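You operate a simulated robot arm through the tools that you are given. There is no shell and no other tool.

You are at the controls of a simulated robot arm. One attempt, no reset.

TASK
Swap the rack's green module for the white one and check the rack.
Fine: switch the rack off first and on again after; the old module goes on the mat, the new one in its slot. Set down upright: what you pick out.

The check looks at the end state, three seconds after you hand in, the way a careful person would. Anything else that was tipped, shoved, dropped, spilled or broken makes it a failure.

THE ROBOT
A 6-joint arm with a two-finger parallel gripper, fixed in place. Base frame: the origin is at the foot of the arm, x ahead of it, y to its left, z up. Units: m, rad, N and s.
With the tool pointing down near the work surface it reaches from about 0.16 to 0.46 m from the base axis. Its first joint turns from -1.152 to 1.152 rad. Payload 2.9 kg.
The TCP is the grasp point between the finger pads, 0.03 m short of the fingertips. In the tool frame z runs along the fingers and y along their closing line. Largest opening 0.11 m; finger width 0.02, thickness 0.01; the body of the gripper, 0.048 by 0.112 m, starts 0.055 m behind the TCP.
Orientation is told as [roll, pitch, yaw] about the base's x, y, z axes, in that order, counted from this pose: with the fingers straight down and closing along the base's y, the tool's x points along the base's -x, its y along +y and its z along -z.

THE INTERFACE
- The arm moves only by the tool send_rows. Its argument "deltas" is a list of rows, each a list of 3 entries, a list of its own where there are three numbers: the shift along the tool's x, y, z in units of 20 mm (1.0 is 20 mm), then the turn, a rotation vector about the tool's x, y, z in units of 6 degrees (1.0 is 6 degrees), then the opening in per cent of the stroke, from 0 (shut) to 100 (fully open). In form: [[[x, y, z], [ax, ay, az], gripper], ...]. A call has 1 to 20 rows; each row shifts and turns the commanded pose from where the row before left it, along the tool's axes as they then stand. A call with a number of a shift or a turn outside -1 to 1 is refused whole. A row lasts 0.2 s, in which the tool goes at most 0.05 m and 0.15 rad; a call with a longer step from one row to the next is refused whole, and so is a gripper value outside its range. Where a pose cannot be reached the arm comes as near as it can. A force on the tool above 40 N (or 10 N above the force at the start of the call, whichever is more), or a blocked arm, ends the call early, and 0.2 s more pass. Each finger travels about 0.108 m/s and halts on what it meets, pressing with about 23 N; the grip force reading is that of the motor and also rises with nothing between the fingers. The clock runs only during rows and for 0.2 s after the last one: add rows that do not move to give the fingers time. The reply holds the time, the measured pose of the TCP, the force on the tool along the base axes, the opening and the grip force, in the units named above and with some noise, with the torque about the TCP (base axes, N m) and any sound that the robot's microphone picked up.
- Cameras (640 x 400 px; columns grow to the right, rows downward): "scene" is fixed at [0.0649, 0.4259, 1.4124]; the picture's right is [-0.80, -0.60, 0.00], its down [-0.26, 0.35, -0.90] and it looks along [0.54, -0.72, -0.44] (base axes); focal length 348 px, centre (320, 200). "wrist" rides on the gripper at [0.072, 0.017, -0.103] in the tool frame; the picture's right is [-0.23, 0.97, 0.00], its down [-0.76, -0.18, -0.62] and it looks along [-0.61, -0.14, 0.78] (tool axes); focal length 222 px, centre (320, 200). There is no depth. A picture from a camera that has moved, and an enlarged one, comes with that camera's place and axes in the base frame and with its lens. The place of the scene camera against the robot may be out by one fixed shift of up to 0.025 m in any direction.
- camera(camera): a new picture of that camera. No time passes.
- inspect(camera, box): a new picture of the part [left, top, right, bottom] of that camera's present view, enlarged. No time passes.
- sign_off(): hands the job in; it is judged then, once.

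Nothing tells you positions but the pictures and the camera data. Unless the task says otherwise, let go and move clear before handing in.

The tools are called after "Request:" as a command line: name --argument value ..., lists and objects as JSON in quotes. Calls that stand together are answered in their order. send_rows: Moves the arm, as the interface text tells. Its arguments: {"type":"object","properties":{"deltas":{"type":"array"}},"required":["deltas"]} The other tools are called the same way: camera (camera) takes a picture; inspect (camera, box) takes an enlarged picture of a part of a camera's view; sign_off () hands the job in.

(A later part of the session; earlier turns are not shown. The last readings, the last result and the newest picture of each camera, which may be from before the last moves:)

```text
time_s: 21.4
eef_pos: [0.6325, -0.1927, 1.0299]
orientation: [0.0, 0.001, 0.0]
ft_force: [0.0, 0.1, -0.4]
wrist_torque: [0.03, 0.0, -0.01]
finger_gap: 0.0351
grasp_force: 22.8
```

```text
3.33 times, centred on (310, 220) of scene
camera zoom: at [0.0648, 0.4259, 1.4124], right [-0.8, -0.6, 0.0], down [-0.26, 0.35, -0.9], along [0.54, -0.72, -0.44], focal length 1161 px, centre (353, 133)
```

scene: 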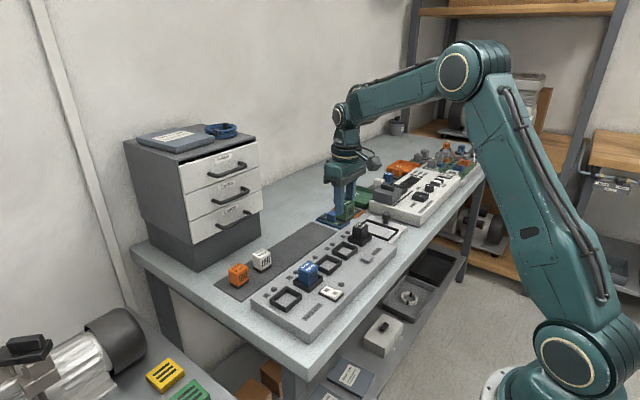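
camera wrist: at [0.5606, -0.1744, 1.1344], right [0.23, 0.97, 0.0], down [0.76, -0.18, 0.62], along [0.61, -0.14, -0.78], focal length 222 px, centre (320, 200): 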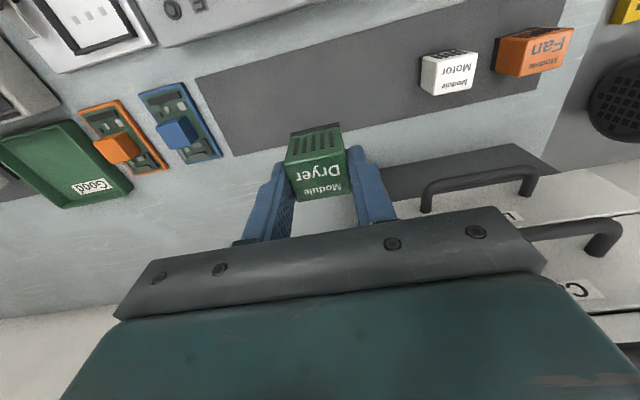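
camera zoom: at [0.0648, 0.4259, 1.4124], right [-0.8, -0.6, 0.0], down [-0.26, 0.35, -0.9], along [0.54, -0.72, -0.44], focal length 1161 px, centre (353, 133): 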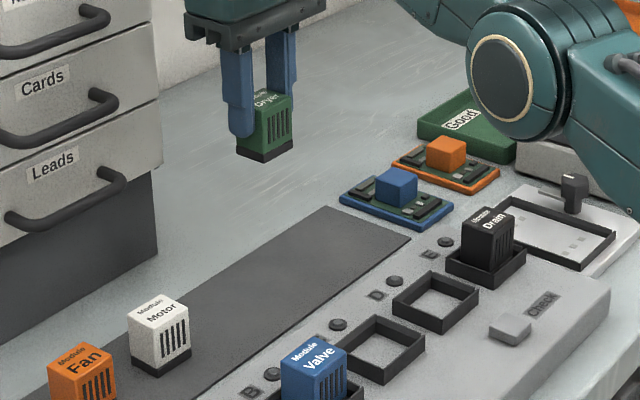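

The arm reaches here and the module hangs upright over the free part of the mat, clear of the cabinet. I descend most of the way, then feel for contact.

Request:
send_rows --deltas '[[[0.05, 0.1, 0.97], [0, 0, 0], 0], [[0, 0, 0.97], [0, 0, 0], 0], [[0, 0, 0.97], [0, 0, 0], 0], [[0, 0, 0.97], [0, 0, 0], 0], [[0, 0, 0.97], [0, 0, 0], 0], [[0, 0, 0.97], [0, 0, 0], 0], [[0, 0, 0], [0, 0, 0], 0]]'

Request:
inspect --camera "scene" --box '[260, 190, 360, 260]'

Request:
camera --camera "wrist"

```text
time_s: 23.0
eef_pos: [0.6305, -0.1907, 0.9166]
orientation: [0.0, -0.002, 0.002]
ft_force: [-0.6, 0.1, -0.9]
wrist_torque: [0.01, 0.02, 0.02]
finger_gap: 0.0351
grasp_force: 23.1
```

```text
5.71 times, centred on (310, 225) of scene
camera zoom: at [0.0649, 0.4259, 1.4124], right [-0.8, -0.6, 0.0], down [-0.26, 0.35, -0.9], along [0.54, -0.72, -0.44], focal length 1990 px, centre (377, 57)
```

zoom: 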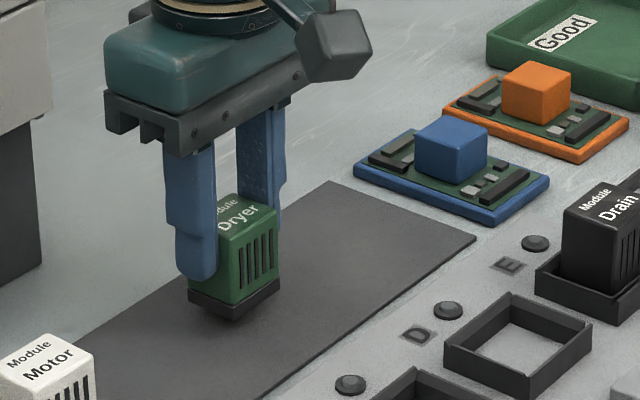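

```text
taken
camera wrist: at [0.5583, -0.173, 1.0211], right [0.23, 0.97, 0.0], down [0.76, -0.18, 0.62], along [0.61, -0.14, -0.78], focal length 222 px, centre (320, 200)
```

wrist: 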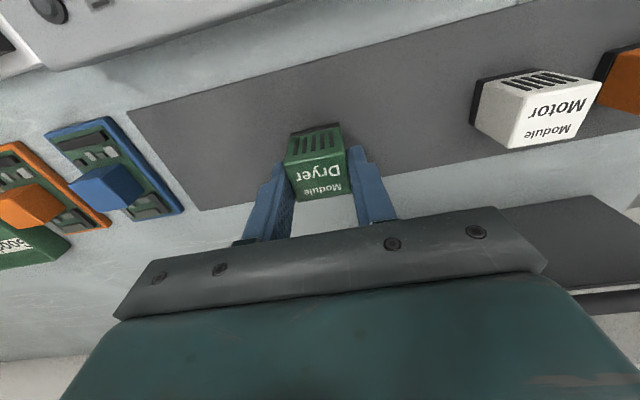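

The module is a bit above the mat, well inside its edges. I'll lower in small steps and watch the vertical force.

Request:
send_rows --deltas '[[[0, 0, 0.2], [0, 0, 0], 0], [[0, 0, 0.2], [0, 0, 0], 0], [[0, 0, 0], [0, 0, 0], 0]]'

Request:
send_rows --deltas '[[[0, 0, 0.1], [0, 0, 0], 0], [[0, 0, 0], [0, 0, 0], 0]]'

Request:
inspect --camera "scene" --box '[280, 210, 340, 250]'

```text
time_s: 23.8
eef_pos: [0.6291, -0.1901, 0.9096]
orientation: [0.001, 0.0, -0.001]
ft_force: [-0.2, 0.1, 0.0]
wrist_torque: [-0.02, -0.04, 0.01]
finger_gap: 0.035
grasp_force: 22.4
```

```text
time_s: 24.4
eef_pos: [0.6292, -0.19, 0.9071]
orientation: [-0.001, 0.0, -0.001]
ft_force: [0.6, 0.3, -0.9]
wrist_torque: [-0.01, -0.01, 0.01]
finger_gap: 0.0351
grasp_force: 22.9
```

```text
10.00 times, centred on (310, 230) of scene
camera zoom: at [0.0649, 0.4259, 1.4124], right [-0.8, -0.6, 0.0], down [-0.26, 0.35, -0.9], along [0.54, -0.72, -0.44], focal length 3483 px, centre (420, -100)
```

zoom: 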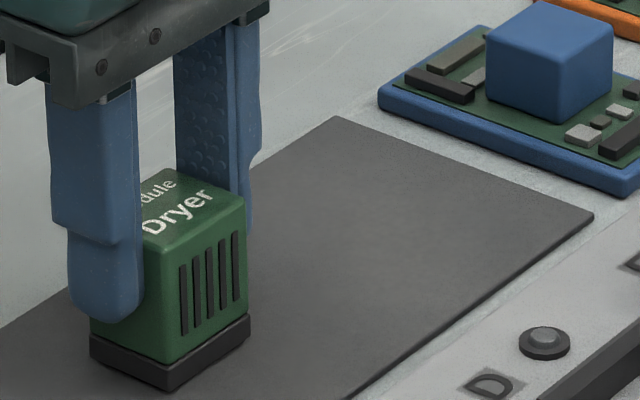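

No contact yet at TCP z≈0.907. I continue in 2 mm steps.

Request:
send_rows --deltas '[[[0, 0, 0.1], [0, 0, 0], 0], [[0, 0, 0], [0, 0, 0], 0]]'

Request:
send_rows --deltas '[[[0, 0, 0.1], [0, 0, 0], 0], [[0, 0, 0], [0, 0, 0], 0]]'

Request:
inspect --camera "scene" --box '[280, 210, 340, 250]'

```text
time_s: 25.0
eef_pos: [0.6289, -0.1897, 0.9039]
orientation: [0.0, -0.002, 0.0]
ft_force: [-1.5, 1.3, 0.6]
wrist_torque: [0.01, 0.01, 0.03]
finger_gap: 0.0353
grasp_force: 22.8
```

```text
time_s: 25.6
eef_pos: [0.6292, -0.1903, 0.9056]
orientation: [0.0, -0.003, 0.0]
ft_force: [-4.5, 1.5, 11.4]
wrist_torque: [0.08, 0.36, 0.0]
finger_gap: 0.0349
grasp_force: 22.6
```

```text
10.00 times, centred on (310, 230) of scene
camera zoom: at [0.0645, 0.4261, 1.4124], right [-0.8, -0.6, 0.0], down [-0.26, 0.35, -0.9], along [0.54, -0.72, -0.44], focal length 3483 px, centre (420, -100)
```

zoom: 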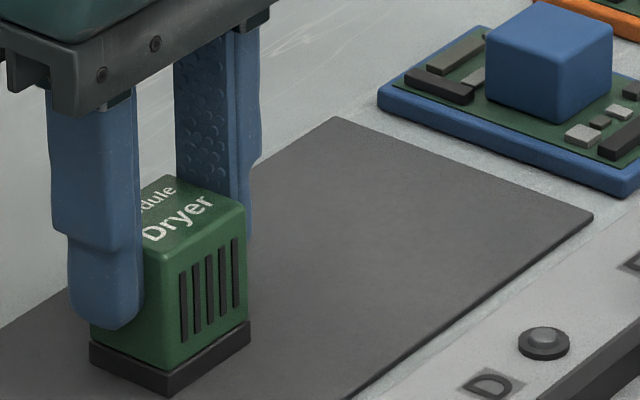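

Contact is felt at TCP z≈0.904, so green stands on the mat. I ease off slightly, open and rise straight up.

Request:
send_rows --deltas '[[[0, 0, -0.07], [0, 0, 0], 0], [[0, 0, 0], [0, 0, 0], 45], [[0, 0, 0], [0, 0, 0], 58], [[0, 0, 0], [0, 0, 0], 58], [[0, 0, -0.5], [0, 0, 0], 58], [[0, 0, -1], [0, 0, 0], 58], [[0, 0, -1], [0, 0, 0], 58], [[0, 0, -1], [0, 0, 0], 58], [[0, 0, -1], [0, 0, 0], 58], [[0, 0, 0], [0, 0, 0], 58]]'

Request:
inspect --camera "scene" --box '[220, 190, 370, 290]'

Request:
camera --camera "wrist"

```text
time_s: 27.8
eef_pos: [0.6287, -0.1906, 0.995]
orientation: [0.0, 0.001, 0.001]
ft_force: [-0.4, 0.2, -0.3]
wrist_torque: [-0.04, 0.01, -0.02]
finger_gap: 0.0641
grasp_force: 0.1
```

```text
4.00 times, centred on (295, 240) of scene
camera zoom: at [0.0648, 0.4259, 1.4124], right [-0.8, -0.6, 0.0], down [-0.26, 0.35, -0.9], along [0.54, -0.72, -0.44], focal length 1393 px, centre (420, 40)
```

zoom: 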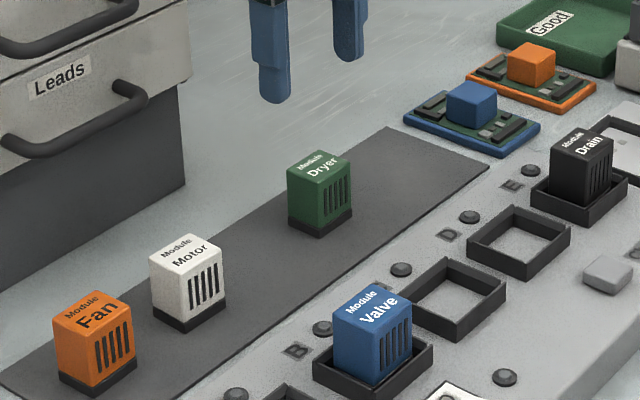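

```text
taken
camera wrist: at [0.5575, -0.1727, 1.0994], right [0.23, 0.97, 0.0], down [0.76, -0.18, 0.62], along [0.61, -0.14, -0.78], focal length 222 px, centre (320, 200)
```

wrist: 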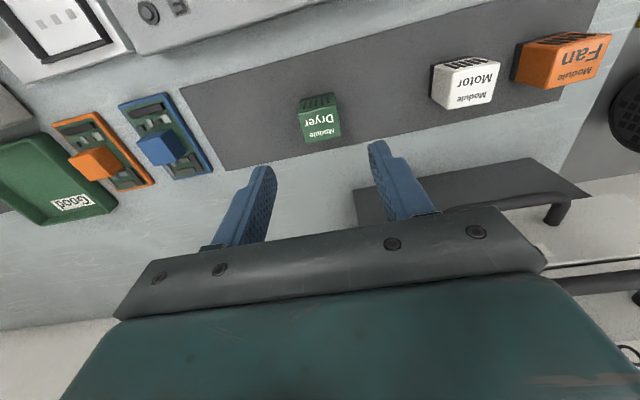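

Green stands upright on the mat. Next I measure the white module's position and yaw from this view.

Request:
inspect --camera "wrist" --box '[400, 30, 540, 117]'

Request:
inspect --camera "wrist" --box '[260, 70, 400, 157]'

```text
4.57 times, centred on (470, 74) of wrist
camera zoom: at [0.5575, -0.1727, 1.0994], right [0.23, 0.97, 0.0], down [0.76, -0.18, 0.62], along [0.61, -0.14, -0.78], focal length 1015 px, centre (-366, 778)
```

zoom: 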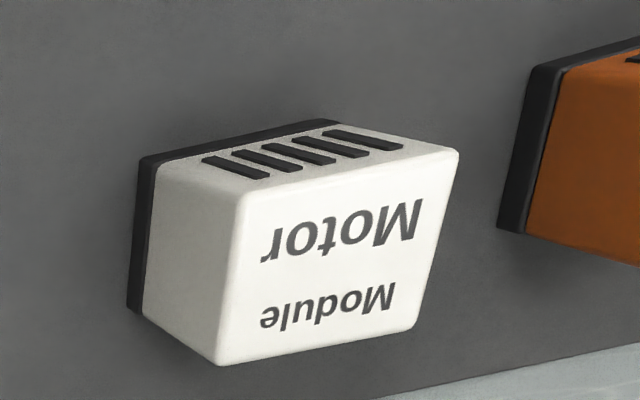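

```text
4.57 times, centred on (330, 114) of wrist
camera zoom: at [0.5575, -0.1727, 1.0994], right [0.23, 0.97, 0.0], down [0.76, -0.18, 0.62], along [0.61, -0.14, -0.78], focal length 1015 px, centre (274, 595)
```

zoom: 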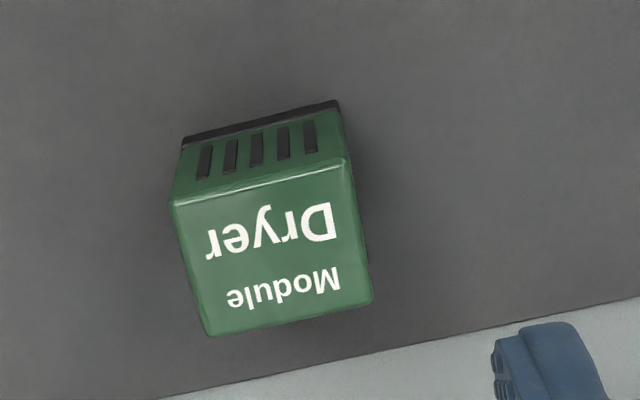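

White is centred at about (0.629, -0.058) with roughly -2° yaw, and the cabinet handles start near x≈0.70. I'll slide sideways above white and check clearances.

Request:
send_rows --deltas '[[[0, 0.95, 0], [0, 0, 0], 58], [[0, 0.95, 0], [0, 0, 0], 58], [[0, 0.95, 0], [0, 0, 0], 58], [[0, 0.95, 0], [0, 0, 0], 58], [[0, 0.95, 0], [0, 0, 0], 58], [[0, 0.95, 0], [0, 0, 0], 58], [[0, 0.93, 0], [0, 0, 0], 58], [[0, 0, 0], [0, 0, 0], 58]]'

Request:
camera --camera "scene"

Request:
inspect --camera "wrist" --box '[200, 30, 440, 180]'

```text
time_s: 29.6
eef_pos: [0.6314, -0.0568, 0.9923]
orientation: [0.001, 0.0, 0.001]
ft_force: [0.4, -0.5, 0.8]
wrist_torque: [-0.04, 0.0, 0.0]
finger_gap: 0.0637
grasp_force: 0.1
```

```text
taken
```

scene: 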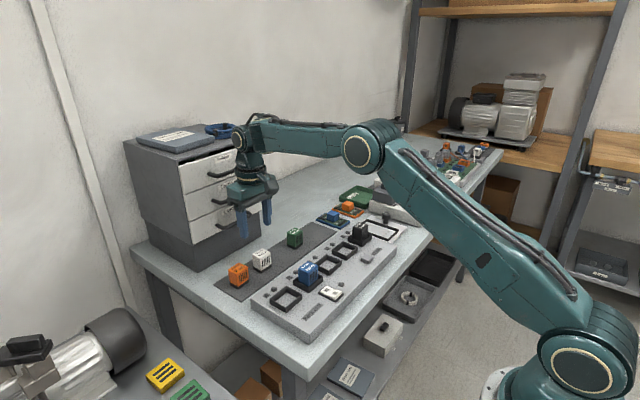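

```text
2.67 times, centred on (320, 105) of wrist
camera zoom: at [0.5588, -0.0385, 1.0975], right [0.23, 0.97, 0.0], down [0.76, -0.18, 0.62], along [0.61, -0.14, -0.78], focal length 592 px, centre (320, 453)
```

zoom: 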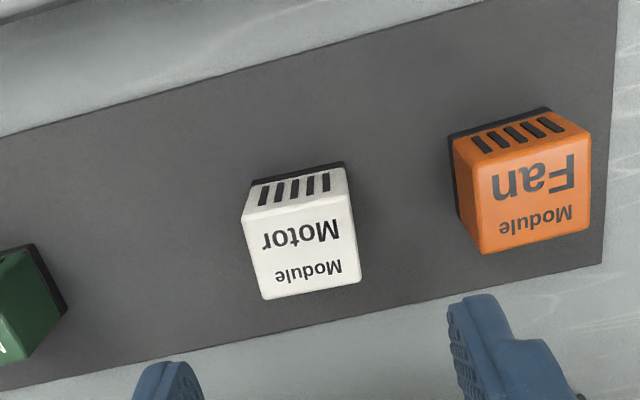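

White's centre is about 3 mm nearer in x and 4 mm lower in y than the TCP. I correct that and descend with the fingers open, pausing to check.

Request:
send_rows --deltas '[[[0.15, -0.2, 0.5], [0, 0, 0], 58], [[0, 0, 1], [0, 0, 0], 58], [[0, 0, 1], [0, 0, 0], 58], [[0, 0, 1], [0, 0, 0], 58], [[0, 0, 0], [0, 0, 0], 58]]'

Request:
inspect --camera "wrist" --box '[160, 20, 480, 220]'

Request:
inspect --camera "scene" --box '[200, 180, 320, 300]'

```text
time_s: 30.8
eef_pos: [0.6264, -0.0596, 0.9242]
orientation: [0.001, 0.0, -0.001]
ft_force: [0.9, 0.1, 0.2]
wrist_torque: [0.01, 0.01, -0.01]
finger_gap: 0.0639
grasp_force: 0.0
```

```text
2.00 times, centred on (320, 120) of wrist
camera zoom: at [0.5546, -0.0416, 1.0295], right [0.23, 0.97, 0.0], down [0.76, -0.18, 0.62], along [0.61, -0.14, -0.78], focal length 444 px, centre (320, 360)
```

zoom: 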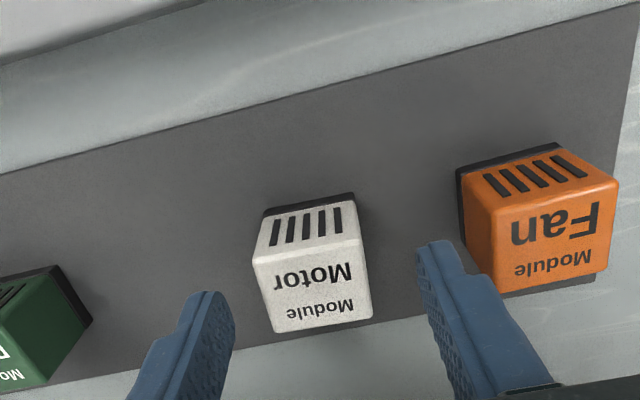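

```text
3.33 times, centred on (260, 240) of scene
camera zoom: at [0.0649, 0.4259, 1.4124], right [-0.8, -0.6, 0.0], down [-0.26, 0.35, -0.9], along [0.54, -0.72, -0.44], focal length 1161 px, centre (520, 67)
```

zoom: 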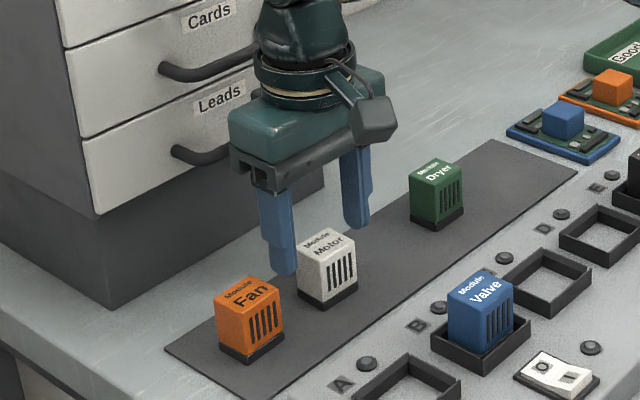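

The fingers straddle white and stay clear of Fan. I go down the last 20 mm and close.

Request:
send_rows --deltas '[[[-0.02, -0.05, 0.5], [0, 0, 0], 58], [[-0.02, -0.05, 0.5], [0, 0, 0], 58], [[0, 0, 0], [0, 0, 0], 58], [[0, 0, 0], [0, 0, 0], 40], [[0, 0, 0], [0, 0, 0], 20], [[0, 0, 0], [0, 0, 0], 0], [[0, 0, 0], [0, 0, 0], 0]]'

Request:
inspect --camera "wrist" --box '[160, 20, 480, 220]'

Request:
inspect --camera "scene" --box '[220, 210, 310, 300]'

```text
time_s: 32.4
eef_pos: [0.6257, -0.063, 0.905]
orientation: [-0.001, 0.0, 0.002]
ft_force: [-0.7, 0.5, 0.3]
wrist_torque: [-0.02, -0.02, 0.0]
finger_gap: 0.0351
grasp_force: 22.8
```

```text
2.00 times, centred on (320, 120) of wrist
camera zoom: at [0.5554, -0.0442, 1.0091], right [0.23, 0.97, 0.0], down [0.76, -0.18, 0.62], along [0.61, -0.14, -0.78], focal length 444 px, centre (320, 360)
```

zoom: 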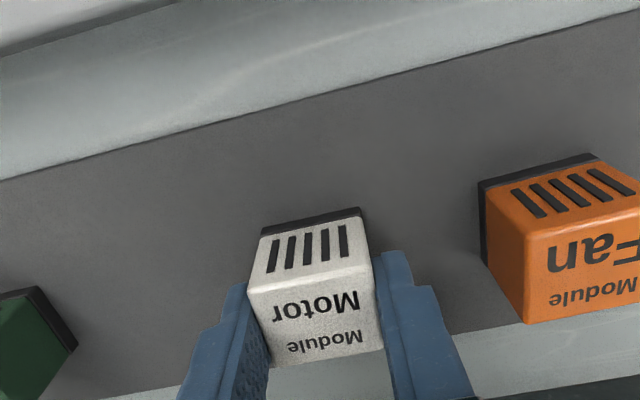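

```text
4.44 times, centred on (265, 255) of scene
camera zoom: at [0.0649, 0.4259, 1.4124], right [-0.8, -0.6, 0.0], down [-0.26, 0.35, -0.9], along [0.54, -0.72, -0.44], focal length 1548 px, centre (564, -44)
```

zoom: 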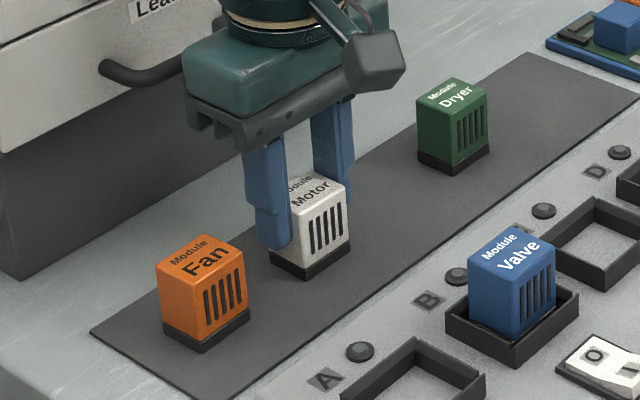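

White is gripped at 35 mm and sits in the fingers within about 1 mm of where green sat. I lift it and carry it back to the slot D position, high above the other modules.

Request:
send_rows --deltas '[[[0, 0, -0.25], [0, 0, 0], 0], [[0, 0, -0.25], [0, 0, 0], 0], [[0, 0, -0.5], [0, 0, 0], 0], [[0, 0, -1], [0, 0, 0], 0], [[0, 0, -1], [0, 0, 0], 0], [[0, 0, -1], [0, 0, 0], 0], [[0, 0, -1], [0, 0, 0], 0], [[0, 0, -1], [0, 0, 0], 0], [[0, 0, -0.3], [0, 0, 0], 0], [[0, 0, 0], [0, 0, 0], 0]]'

Request:
inspect --camera "wrist" --box '[160, 20, 480, 220]'

Request:
inspect --camera "scene" --box '[210, 170, 330, 290]'

```text
time_s: 34.6
eef_pos: [0.6248, -0.0604, 1.0306]
orientation: [0.0, -0.001, 0.001]
ft_force: [0.1, -0.6, -0.9]
wrist_torque: [0.01, -0.01, 0.01]
finger_gap: 0.0351
grasp_force: 23.0
```

```text
2.00 times, centred on (320, 120) of wrist
camera zoom: at [0.5538, -0.0436, 1.1359], right [0.23, 0.97, 0.0], down [0.76, -0.18, 0.62], along [0.61, -0.14, -0.78], focal length 444 px, centre (320, 360)
```

zoom: 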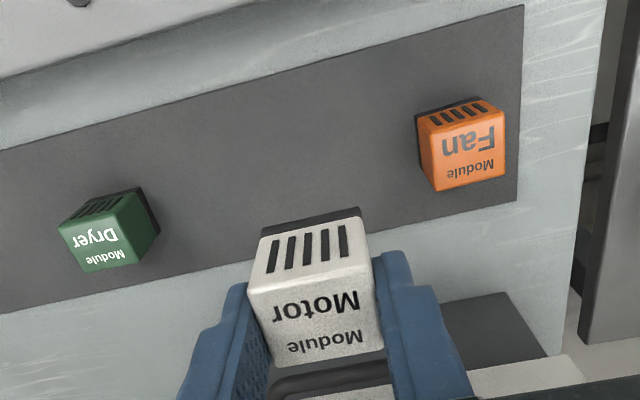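

```text
3.33 times, centred on (270, 230) of scene
camera zoom: at [0.0649, 0.4259, 1.4124], right [-0.8, -0.6, 0.0], down [-0.26, 0.35, -0.9], along [0.54, -0.72, -0.44], focal length 1161 px, centre (487, 100)
```

zoom: 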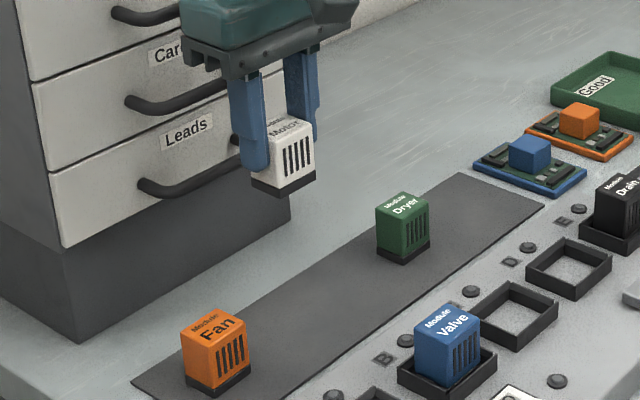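

White hangs straight. I carry it to above slot D.

Request:
send_rows --deltas '[[[0.749, -0.731, 0], [0, 0, 0], 0], [[0.749, -0.731, 0], [0, 0, 0], 0], [[0.749, -0.731, 0], [0, 0, 0], 0], [[0.749, -0.731, 0], [0, 0, 0], 0], [[0.749, -0.731, 0], [0, 0, 0], 0], [[0.749, -0.731, 0], [0, 0, 0], 0], [[0.749, -0.731, 0], [0, 0, 0], 0], [[0.749, -0.731, 0], [0, 0, 0], 0], [[0.749, -0.731, 0], [0, 0, 0], 0], [[0.749, -0.731, 0], [0, 0, 0], 0], [[0, 0, 0], [0, 0, 0], 0]]'

Request:
inspect --camera "wrist" --box '[160, 20, 480, 220]'

Request:
inspect --camera "scene" --box '[300, 190, 400, 270]'

```text
time_s: 37.0
eef_pos: [0.4765, -0.2097, 1.0297]
orientation: [0.002, 0.001, -0.001]
ft_force: [-0.5, -0.1, -0.6]
wrist_torque: [-0.01, -0.04, 0.03]
finger_gap: 0.035
grasp_force: 23.0
```

```text
2.00 times, centred on (320, 120) of wrist
camera zoom: at [0.4064, -0.1917, 1.1341], right [0.23, 0.97, 0.0], down [0.76, -0.18, 0.62], along [0.61, -0.14, -0.78], focal length 444 px, centre (320, 360)
```

zoom: 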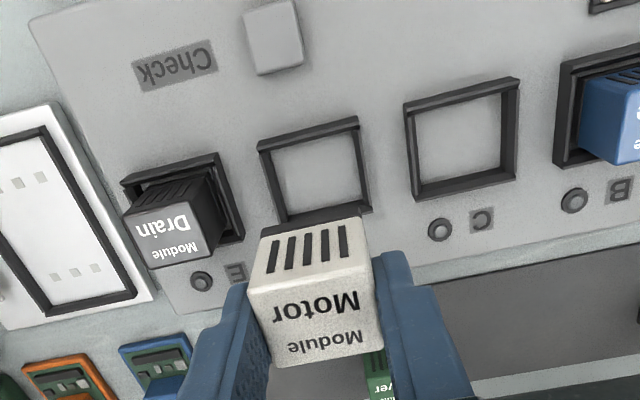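

```text
5.00 times, centred on (350, 230) of scene
camera zoom: at [0.0649, 0.4259, 1.4124], right [-0.8, -0.6, 0.0], down [-0.26, 0.35, -0.9], along [0.54, -0.72, -0.44], focal length 1741 px, centre (170, 50)
```

zoom: 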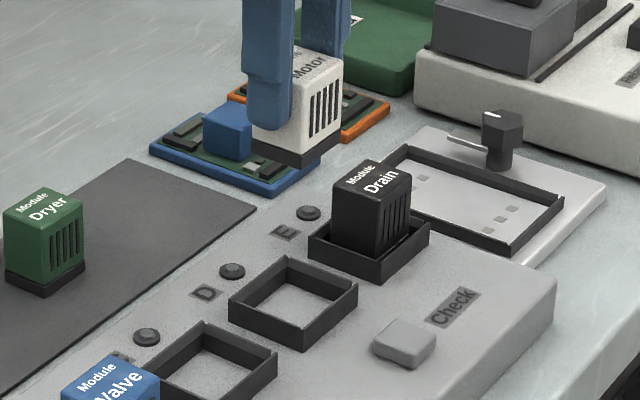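

Slot D lies directly below. I lower to just above the frame and check alignment.

Request:
send_rows --deltas '[[[0, 0, 0.93], [0, 0, 0], 0], [[0, 0, 0.93], [0, 0, 0], 0], [[0, 0, 0.93], [0, 0, 0], 0], [[0, 0, 0.93], [0, 0, 0], 0], [[0, 0, 0], [0, 0, 0], 0]]'

Request:
inspect --camera "wrist" --box '[220, 80, 400, 210]'

Request:
inspect --camera "scene" --box '[320, 215, 390, 265]'

```text
time_s: 38.2
eef_pos: [0.4799, -0.2094, 0.9562]
orientation: [-0.001, -0.001, 0.0]
ft_force: [-1.2, -0.1, -0.6]
wrist_torque: [-0.01, -0.01, 0.0]
finger_gap: 0.0352
grasp_force: 23.2
```

```text
3.08 times, centred on (310, 145) of wrist
camera zoom: at [0.4066, -0.1919, 1.0607], right [0.23, 0.97, 0.0], down [0.76, -0.18, 0.62], along [0.61, -0.14, -0.78], focal length 684 px, centre (351, 369)
```

zoom: 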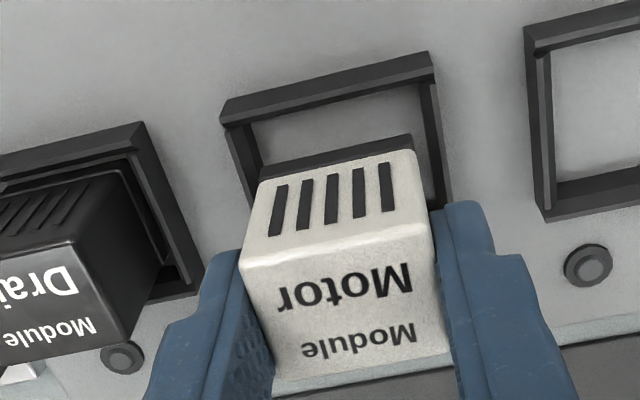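

```text
8.00 times, centred on (355, 240) of scene
camera zoom: at [0.0649, 0.4259, 1.4124], right [-0.8, -0.6, 0.0], down [-0.26, 0.35, -0.9], along [0.54, -0.72, -0.44], focal length 2786 px, centre (40, -120)
```

zoom: 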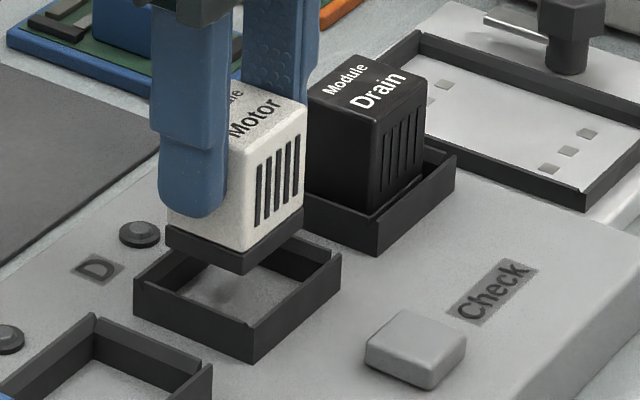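

White is centred over slot D to within about 1 mm. I nudge it 1 mm toward the robot and lower in small steps, watching the force for any frame contact.

Request:
send_rows --deltas '[[[0.05, 0, 0.2], [0, 0, 0], 0], [[0, 0, 0.2], [0, 0, 0], 0], [[0, 0, 0.1], [0, 0, 0], 0], [[0, 0, 0.1], [0, 0, 0], 0], [[0, 0, 0], [0, 0, 0], 0]]'

Request:
inspect --camera "scene" --box '[320, 215, 390, 265]'

Request:
inspect --camera "wrist" --box '[220, 80, 400, 210]'

```text
time_s: 39.4
eef_pos: [0.4772, -0.2095, 0.9446]
orientation: [0.001, 0.0, 0.0]
ft_force: [0.0, -0.5, -0.7]
wrist_torque: [0.03, 0.0, -0.02]
finger_gap: 0.035
grasp_force: 22.5
```

```text
8.00 times, centred on (355, 240) of scene
camera zoom: at [0.0649, 0.4259, 1.4124], right [-0.8, -0.6, 0.0], down [-0.26, 0.35, -0.9], along [0.54, -0.72, -0.44], focal length 2786 px, centre (40, -120)
```

zoom: 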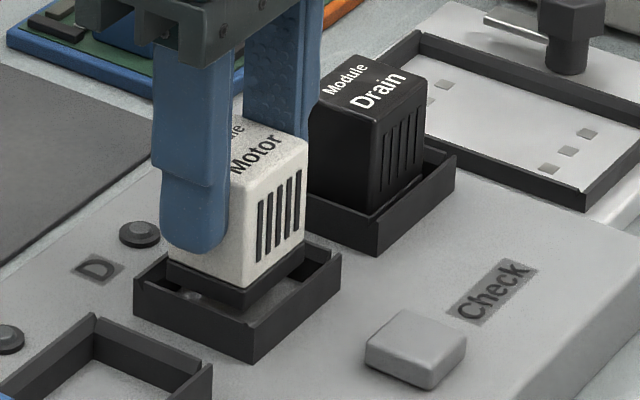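

```text
3.08 times, centred on (310, 145) of wrist
camera zoom: at [0.4051, -0.1911, 1.0486], right [0.23, 0.97, 0.0], down [0.76, -0.18, 0.62], along [0.61, -0.14, -0.78], focal length 684 px, centre (351, 369)
```

zoom: 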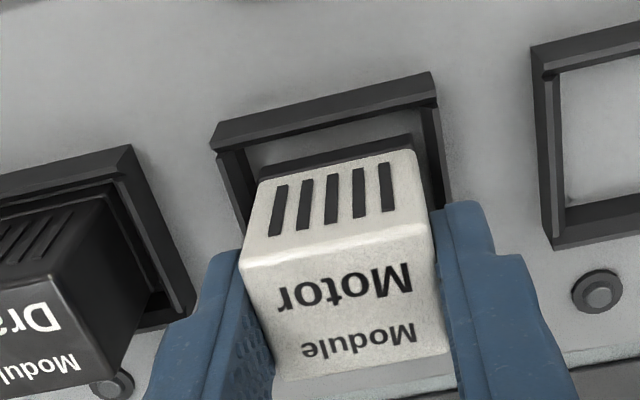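

No contact and the base is entering the frame. I continue down in small steps.

Request:
send_rows --deltas '[[[0.03, 0, 0.1], [0, 0, 0], 0], [[0, 0, 0.1], [0, 0, 0], 0], [[0, 0, 0.1], [0, 0, 0], 0], [[0, 0, 0], [0, 0, 0], 0]]'

Request:
inspect --camera "scene" --box '[320, 215, 390, 265]'

```text
time_s: 40.4
eef_pos: [0.476, -0.209, 0.9383]
orientation: [-0.002, -0.001, 0.001]
ft_force: [-0.5, -0.6, -1.2]
wrist_torque: [0.01, -0.02, 0.0]
finger_gap: 0.0353
grasp_force: 22.5
```

```text
8.00 times, centred on (355, 240) of scene
camera zoom: at [0.0649, 0.4259, 1.4124], right [-0.8, -0.6, 0.0], down [-0.26, 0.35, -0.9], along [0.54, -0.72, -0.44], focal length 2786 px, centre (40, -120)
```

zoom: 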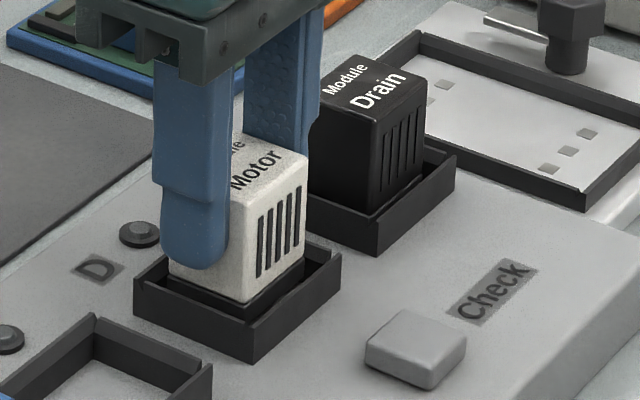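

The base is inside the frame without force. I go down to seat it.

Request:
send_rows --deltas '[[[0, 0, 0.1], [0, 0, 0], 0], [[0, 0, 0.1], [0, 0, 0], 0], [[0, 0, 0], [0, 0, 0], 0]]'

Request:
send_rows --deltas '[[[0, 0, 0.07], [0, 0, 0], 0], [[0, 0, 0], [0, 0, 0], 0]]'

Request:
inspect --camera "scene" --box '[320, 215, 390, 265]'

```text
time_s: 41.2
eef_pos: [0.4762, -0.2085, 0.9347]
orientation: [0.0, 0.001, 0.0]
ft_force: [-0.1, 0.5, -0.8]
wrist_torque: [0.01, -0.03, -0.04]
finger_gap: 0.0351
grasp_force: 23.3
```

```text
time_s: 41.8
eef_pos: [0.478, -0.2094, 0.9344]
orientation: [0.001, 0.001, 0.001]
ft_force: [-0.5, 0.1, -1.1]
wrist_torque: [0.03, -0.02, -0.01]
finger_gap: 0.0352
grasp_force: 23.2
```

```text
8.00 times, centred on (355, 240) of scene
camera zoom: at [0.0649, 0.4259, 1.4124], right [-0.8, -0.6, 0.0], down [-0.26, 0.35, -0.9], along [0.54, -0.72, -0.44], focal length 2786 px, centre (40, -120)
```

zoom: 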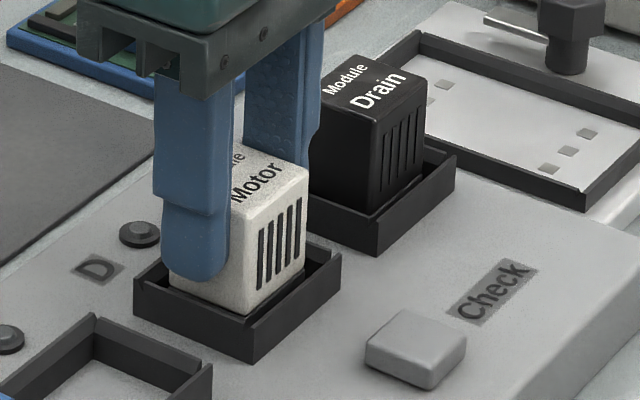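

Still no contact at commanded z≈0.932. I continue in 1 mm steps.

Request:
send_rows --deltas '[[[0, 0, 0.05], [0, 0, 0], 0], [[0, 0, 0], [0, 0, 0], 0]]'

Request:
send_rows --deltas '[[[0, 0, 0.05], [0, 0, 0], 0], [[0, 0, 0], [0, 0, 0], 0]]'

```text
time_s: 42.4
eef_pos: [0.4758, -0.2096, 0.9321]
orientation: [0.002, 0.001, -0.001]
ft_force: [-0.3, 0.5, -0.6]
wrist_torque: [-0.02, -0.03, 0.0]
finger_gap: 0.0351
grasp_force: 22.8
```

```text
time_s: 43.0
eef_pos: [0.4771, -0.2096, 0.9298]
orientation: [-0.001, -0.002, -0.001]
ft_force: [-3.2, 1.8, 9.8]
wrist_torque: [0.1, 0.24, -0.01]
finger_gap: 0.0352
grasp_force: 22.5
```

The module has bottomed out in the slot, with about 10 N felt at the expected height. I ease off, open and rise straight up.

Request:
send_rows --deltas '[[[0, 0, -0.05], [0, 0, 0], 0], [[0, 0, 0], [0, 0, 0], 45], [[0, 0, 0], [0, 0, 0], 58], [[0, 0, 0], [0, 0, 0], 58], [[0, 0, -0.5], [0, 0, 0], 58], [[0, 0, -1], [0, 0, 0], 58], [[0, 0, -1], [0, 0, 0], 58], [[0, 0, -1], [0, 0, 0], 58], [[0, 0, -1], [0, 0, 0], 58], [[0, 0, 0], [0, 0, 0], 58]]'

Request:
inspect --camera "scene" --box '[320, 205, 400, 265]'

Request:
inspect --camera "wrist" --box '[200, 60, 440, 210]'

```text
time_s: 45.2
eef_pos: [0.4766, -0.2099, 1.0201]
orientation: [0.0, 0.0, 0.002]
ft_force: [-0.1, -0.3, 0.6]
wrist_torque: [0.02, 0.01, 0.0]
finger_gap: 0.0639
grasp_force: 0.1
```

```text
6.67 times, centred on (360, 235) of scene
camera zoom: at [0.0648, 0.4259, 1.4124], right [-0.8, -0.6, 0.0], down [-0.26, 0.35, -0.9], along [0.54, -0.72, -0.44], focal length 2322 px, centre (53, -33)
```

zoom: 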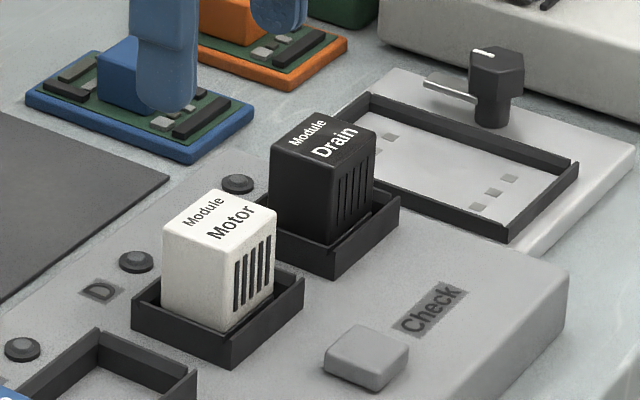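

```text
2.67 times, centred on (320, 135) of wrist
camera zoom: at [0.4049, -0.1921, 1.1252], right [0.23, 0.97, 0.0], down [0.76, -0.18, 0.62], along [0.61, -0.14, -0.78], focal length 592 px, centre (320, 373)
```

zoom: 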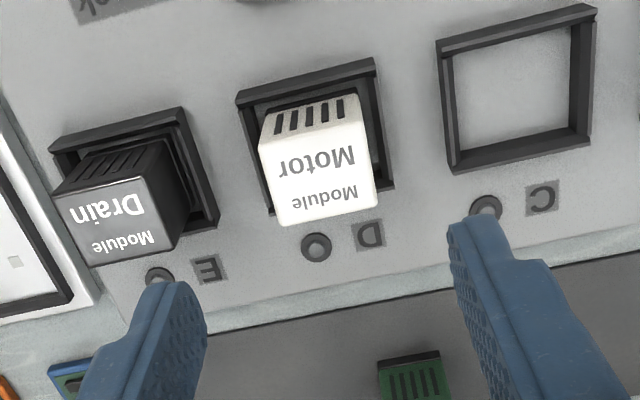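

White is seated in slot D like green was. Now I close the fingers and move to the raised I half of the switch with the same 18° tilt.

Request:
send_rows --deltas '[[[0.485, 0.934, 0], [0, 0, 0], 0], [[0.485, 0.934, 0], [0, 0, 0], 0], [[0.485, 0.934, 0], [0, 0, 0], 0], [[0.485, 0.934, 0], [0, 0, 0], 0], [[0.485, 0.934, 0], [0, 0, 0], 0], [[0.485, 0.934, 0], [0, 0, 0], 0], [[0.485, 0.934, 0], [0, 0, 0], 0], [[0.485, 0.934, 0], [0, 0, 0], 0], [[0, 0, 0], [0, -1, 0], 0], [[0, 0, 0], [0, -1, 0], 0], [[0, 0, 0], [0, -1, 0], 0], [[0.265, 0, 0.814], [0, 0, 0], 0], [[0.265, 0, 0.814], [0, 0, 0], 0], [[0.265, 0, 0.814], [0, 0, 0], 0], [[0.265, 0, 0.814], [0, 0, 0], 0], [[0, 0, 0], [0, 0, 0], 0]]'

Request:
inspect --camera "wrist" --box '[230, 30, 390, 230]'

Request:
inspect --camera "scene" --box '[300, 240, 370, 310]'

```text
time_s: 48.6
eef_pos: [0.396, -0.0579, 0.9522]
orientation: [0.0, -0.315, 0.0]
ft_force: [0.0, -0.1, 0.1]
wrist_torque: [0.01, -0.02, -0.03]
finger_gap: 0.0
grasp_force: 23.3
```

```text
2.00 times, centred on (310, 130) of wrist
camera zoom: at [0.2962, -0.0412, 1.0292], right [0.22, 0.97, 0.07], down [0.53, -0.18, 0.83], along [0.82, -0.14, -0.56], focal length 444 px, centre (340, 340)
```

zoom: 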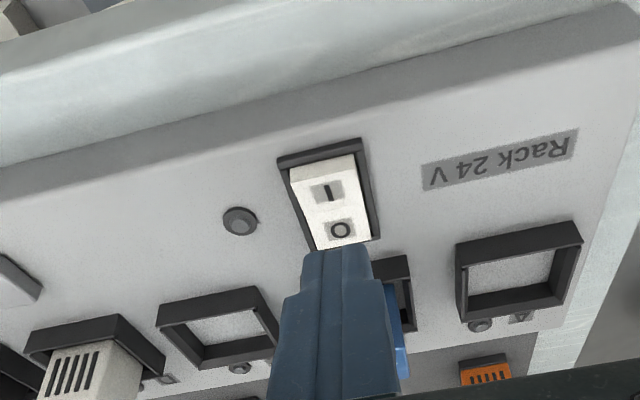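

```text
5.71 times, centred on (335, 275) of scene
camera zoom: at [0.0649, 0.4259, 1.4124], right [-0.8, -0.6, 0.0], down [-0.26, 0.35, -0.9], along [0.54, -0.72, -0.44], focal length 1990 px, centre (234, -229)
```

zoom: 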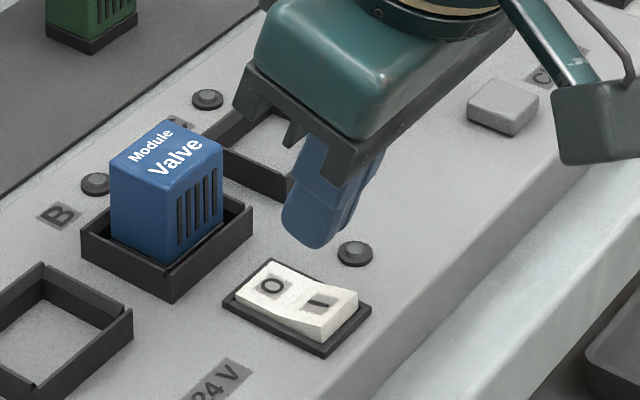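

The tip is above the I half. I shift 2 mm in y, descend close, then press in small steps.

Request:
send_rows --deltas '[[[0.18, -0.1, 0.56], [0, 0, 0], 0], [[0.18, 0, 0.56], [0, 0, 0], 0], [[0.031, 0, 0.095], [0, 0, 0], 0], [[0.031, 0, 0.095], [0, 0, 0], 0], [[0, 0, 0], [0, 0, 0], 0]]'

Request:
inspect --camera "wrist" --box '[230, 30, 390, 230]'

Request:
inspect --camera "scene" --box '[300, 240, 370, 310]'

```text
time_s: 49.8
eef_pos: [0.3964, -0.062, 0.9247]
orientation: [0.001, -0.314, 0.001]
ft_force: [-0.7, 0.2, -0.5]
wrist_torque: [0.02, 0.0, 0.01]
finger_gap: 0.0002
grasp_force: 23.3
```

```text
2.00 times, centred on (310, 130) of wrist
camera zoom: at [0.297, -0.044, 1.0015], right [0.22, 0.97, 0.07], down [0.53, -0.18, 0.83], along [0.82, -0.14, -0.56], focal length 444 px, centre (340, 340)
```

zoom: 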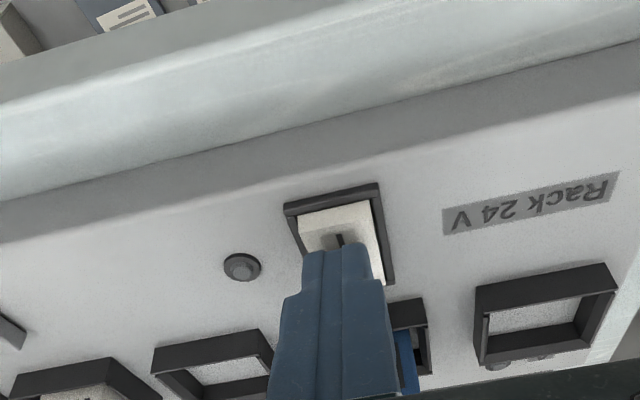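

```text
5.71 times, centred on (335, 275) of scene
camera zoom: at [0.0649, 0.4259, 1.4124], right [-0.8, -0.6, 0.0], down [-0.26, 0.35, -0.9], along [0.54, -0.72, -0.44], focal length 1990 px, centre (234, -229)
```

zoom: 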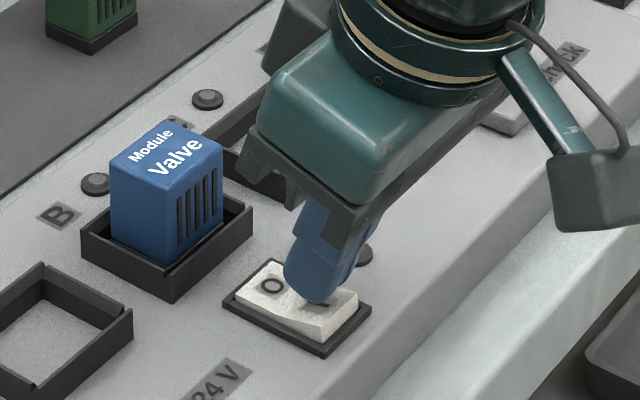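

The tip is on top of the I half. I press further in small steps.

Request:
send_rows --deltas '[[[0.031, 0, 0.095], [0, 0, 0], 0], [[0.031, 0, 0.095], [0, 0, 0], 0], [[0, 0, 0], [0, 0, 0], 0]]'

Request:
inspect --camera "wrist" --box '[230, 30, 390, 230]'

```text
time_s: 50.6
eef_pos: [0.3982, -0.0616, 0.9213]
orientation: [0.001, -0.314, 0.0]
ft_force: [-0.1, -0.8, 1.5]
wrist_torque: [-0.03, 0.0, 0.0]
finger_gap: 0.0002
grasp_force: 22.7
```

```text
2.00 times, centred on (310, 130) of wrist
camera zoom: at [0.2975, -0.0439, 0.9982], right [0.22, 0.97, 0.07], down [0.53, -0.18, 0.83], along [0.82, -0.14, -0.56], focal length 444 px, centre (340, 340)
```

zoom: 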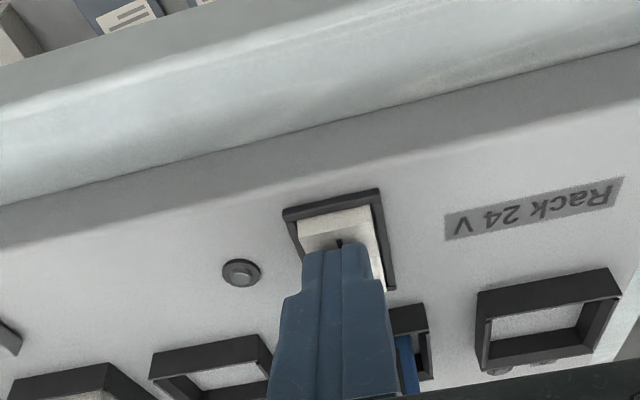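

A light force is building but the lamp is still dark. I press on in 1 mm steps.

Request:
send_rows --deltas '[[[0.016, 0, 0.048], [0, 0, 0], 0], [[0.016, 0, 0.048], [0, 0, 0], 0], [[0, 0, 0], [0, 0, 0], 0]]'

Request:
inspect --camera "wrist" --box '[230, 30, 390, 230]'

```text
time_s: 51.4
eef_pos: [0.3965, -0.0612, 0.9193]
orientation: [0.001, -0.314, -0.001]
ft_force: [-0.2, 0.6, 0.7]
wrist_torque: [0.01, 0.02, 0.01]
finger_gap: 0.0
grasp_force: 22.8
```

```text
2.00 times, centred on (310, 130) of wrist
camera zoom: at [0.2971, -0.0442, 0.9959], right [0.22, 0.97, 0.07], down [0.53, -0.18, 0.83], along [0.82, -0.14, -0.56], focal length 444 px, centre (340, 340)
```

zoom: 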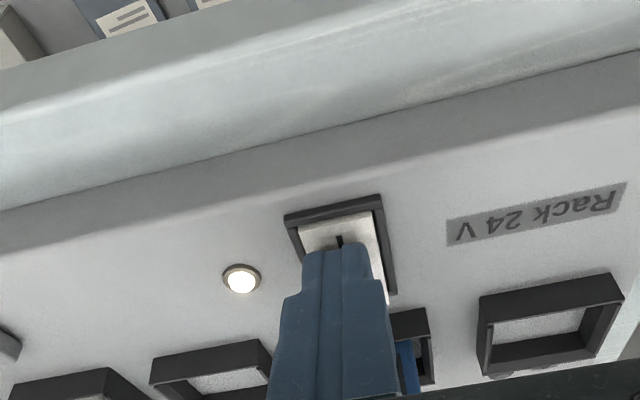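

The lamp is on. I retreat straight up, straighten the tool and confirm.

Request:
send_rows --deltas '[[[-0.309, 0, -0.951], [0, 0, 0], 0], [[-0.309, 0, -0.951], [0, 0, 0], 0], [[-0.309, 0, -0.951], [0, 0, 0], 0], [[-0.309, 0, -0.951], [0, 0, 0], 0], [[0, 0, 0], [0, 1, 0], 0], [[0, 0, 0], [0, 1, 0], 0], [[0, 0, 0], [0, 1, 0], 0], [[0, 0, 0], [0, 0, 0], 0]]'

Request:
inspect --camera "scene" --box '[250, 200, 410, 320]'

Request:
camera --camera "wrist"

```text
time_s: 53.2
eef_pos: [0.3986, -0.0612, 1.0007]
orientation: [-0.001, 0.002, 0.001]
ft_force: [0.2, 0.5, -0.2]
wrist_torque: [0.02, 0.01, -0.01]
finger_gap: 0.0
grasp_force: 22.8
```

```text
3.33 times, centred on (330, 260) of scene
camera zoom: at [0.0649, 0.4259, 1.4124], right [-0.8, -0.6, 0.0], down [-0.26, 0.35, -0.9], along [0.54, -0.72, -0.44], focal length 1161 px, centre (287, 0)
```

zoom: 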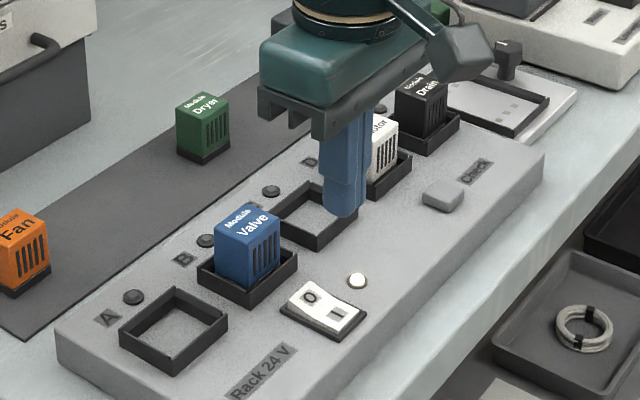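

```text
taken
camera wrist: at [0.3266, -0.0428, 1.1046], right [0.23, 0.97, 0.0], down [0.76, -0.18, 0.62], along [0.61, -0.14, -0.78], focal length 222 px, centre (320, 200)
```

wrist: 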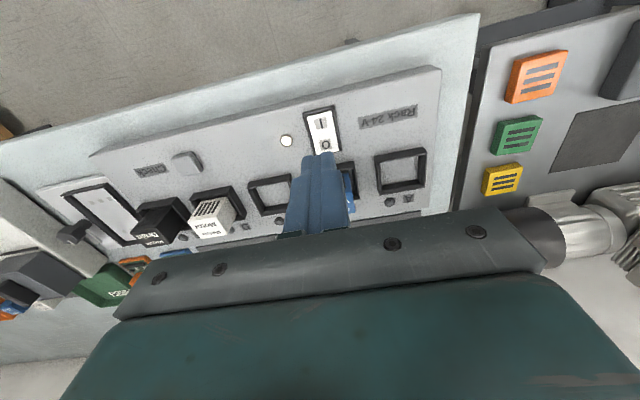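

The rack is on with its lamp lit. The Check button is at about (0.412, -0.2145), top near 0.889. I move above it and descend to 10 mm over it.

Request:
send_rows --deltas '[[[-0.084, -0.958, 0], [0, 0, 0], 0], [[-0.084, -0.958, 0], [0, 0, 0], 0], [[-0.084, -0.958, 0], [0, 0, 0], 0], [[-0.084, -0.958, 0], [0, 0, 0], 0], [[-0.084, -0.958, 0], [0, 0, 0], 0], [[-0.084, -0.958, 0], [0, 0, 0], 0], [[-0.084, -0.958, 0], [0, 0, 0], 0], [[-0.084, -0.958, 0], [0, 0, 0], 0], [[0, 0, 0.85], [0, 0, 0], 0], [[0, 0, 0.85], [0, 0, 0], 0], [[0, 0, 0.85], [0, 0, 0], 0], [[0, 0, 0.85], [0, 0, 0], 0], [[0, 0, 0], [0, 0, 0], 0]]'

Request:
inspect --camera "scene" --box '[325, 210, 405, 280]'

Request:
inspect --camera "wrist" --box '[160, 20, 480, 220]'

```text
time_s: 56.0
eef_pos: [0.4106, -0.2143, 0.9306]
orientation: [-0.001, 0.0, -0.001]
ft_force: [-0.4, -0.4, -0.2]
wrist_torque: [0.01, 0.01, 0.0]
finger_gap: 0.0
grasp_force: 23.0
```

```text
5.71 times, centred on (365, 245) of scene
camera zoom: at [0.0649, 0.4259, 1.4124], right [-0.8, -0.6, 0.0], down [-0.26, 0.35, -0.9], along [0.54, -0.72, -0.44], focal length 1990 px, centre (63, -57)
```

zoom: 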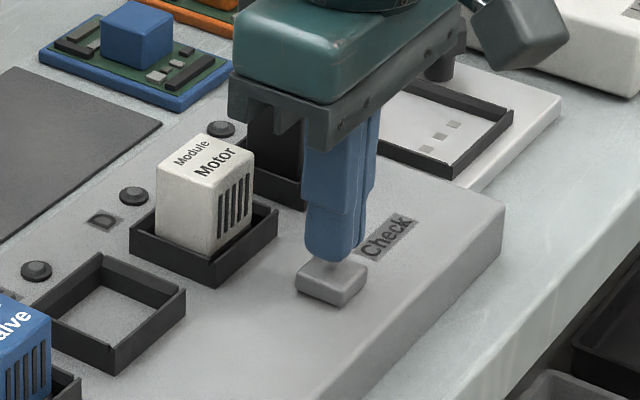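

```text
2.00 times, centred on (320, 120) of wrist
camera zoom: at [0.3398, -0.1964, 1.0354], right [0.23, 0.97, 0.0], down [0.76, -0.18, 0.62], along [0.61, -0.14, -0.78], focal length 444 px, centre (320, 360)
```

zoom: 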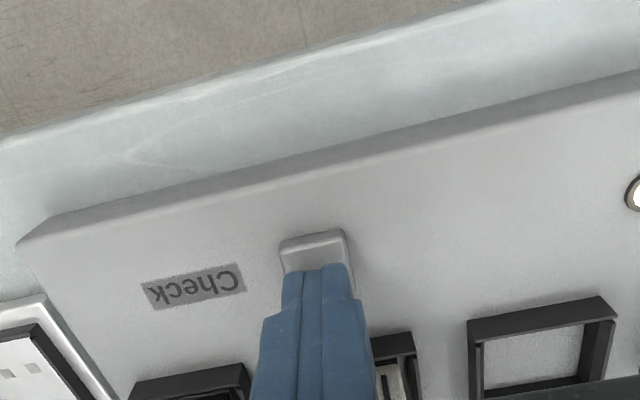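

The fingertip is centred over the Check button. I press in small steps and watch the force and any sound.

Request:
send_rows --deltas '[[[0, 0, 0.2], [0, 0, 0], 0], [[0, 0, 0.2], [0, 0, 0], 0], [[0, 0, 0], [0, 0, 0], 0]]'

Request:
send_rows --deltas '[[[0, 0, 0.07], [0, 0, 0], 0], [[0, 0, 0.07], [0, 0, 0], 0], [[0, 0, 0], [0, 0, 0], 0]]'

Request:
inspect --camera "scene" --box '[260, 200, 420, 310]'

```text
time_s: 56.8
eef_pos: [0.411, -0.2137, 0.923]
orientation: [-0.001, 0.0, 0.001]
ft_force: [-0.9, 0.2, 1.1]
wrist_torque: [0.05, -0.02, 0.01]
finger_gap: 0.0
grasp_force: 22.7
```

```text
time_s: 57.6
eef_pos: [0.4119, -0.2145, 0.9211]
orientation: [-0.001, 0.0, 0.0]
ft_force: [-0.6, -0.6, 1.2]
wrist_torque: [-0.01, -0.03, 0.0]
finger_gap: 0.0003
grasp_force: 23.2
```

```text
3.64 times, centred on (340, 255) of scene
camera zoom: at [0.0648, 0.4259, 1.4124], right [-0.8, -0.6, 0.0], down [-0.26, 0.35, -0.9], along [0.54, -0.72, -0.44], focal length 1266 px, centre (247, 0)
```

zoom: 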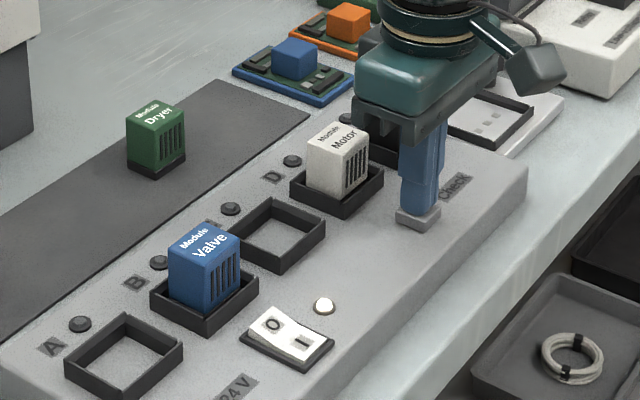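

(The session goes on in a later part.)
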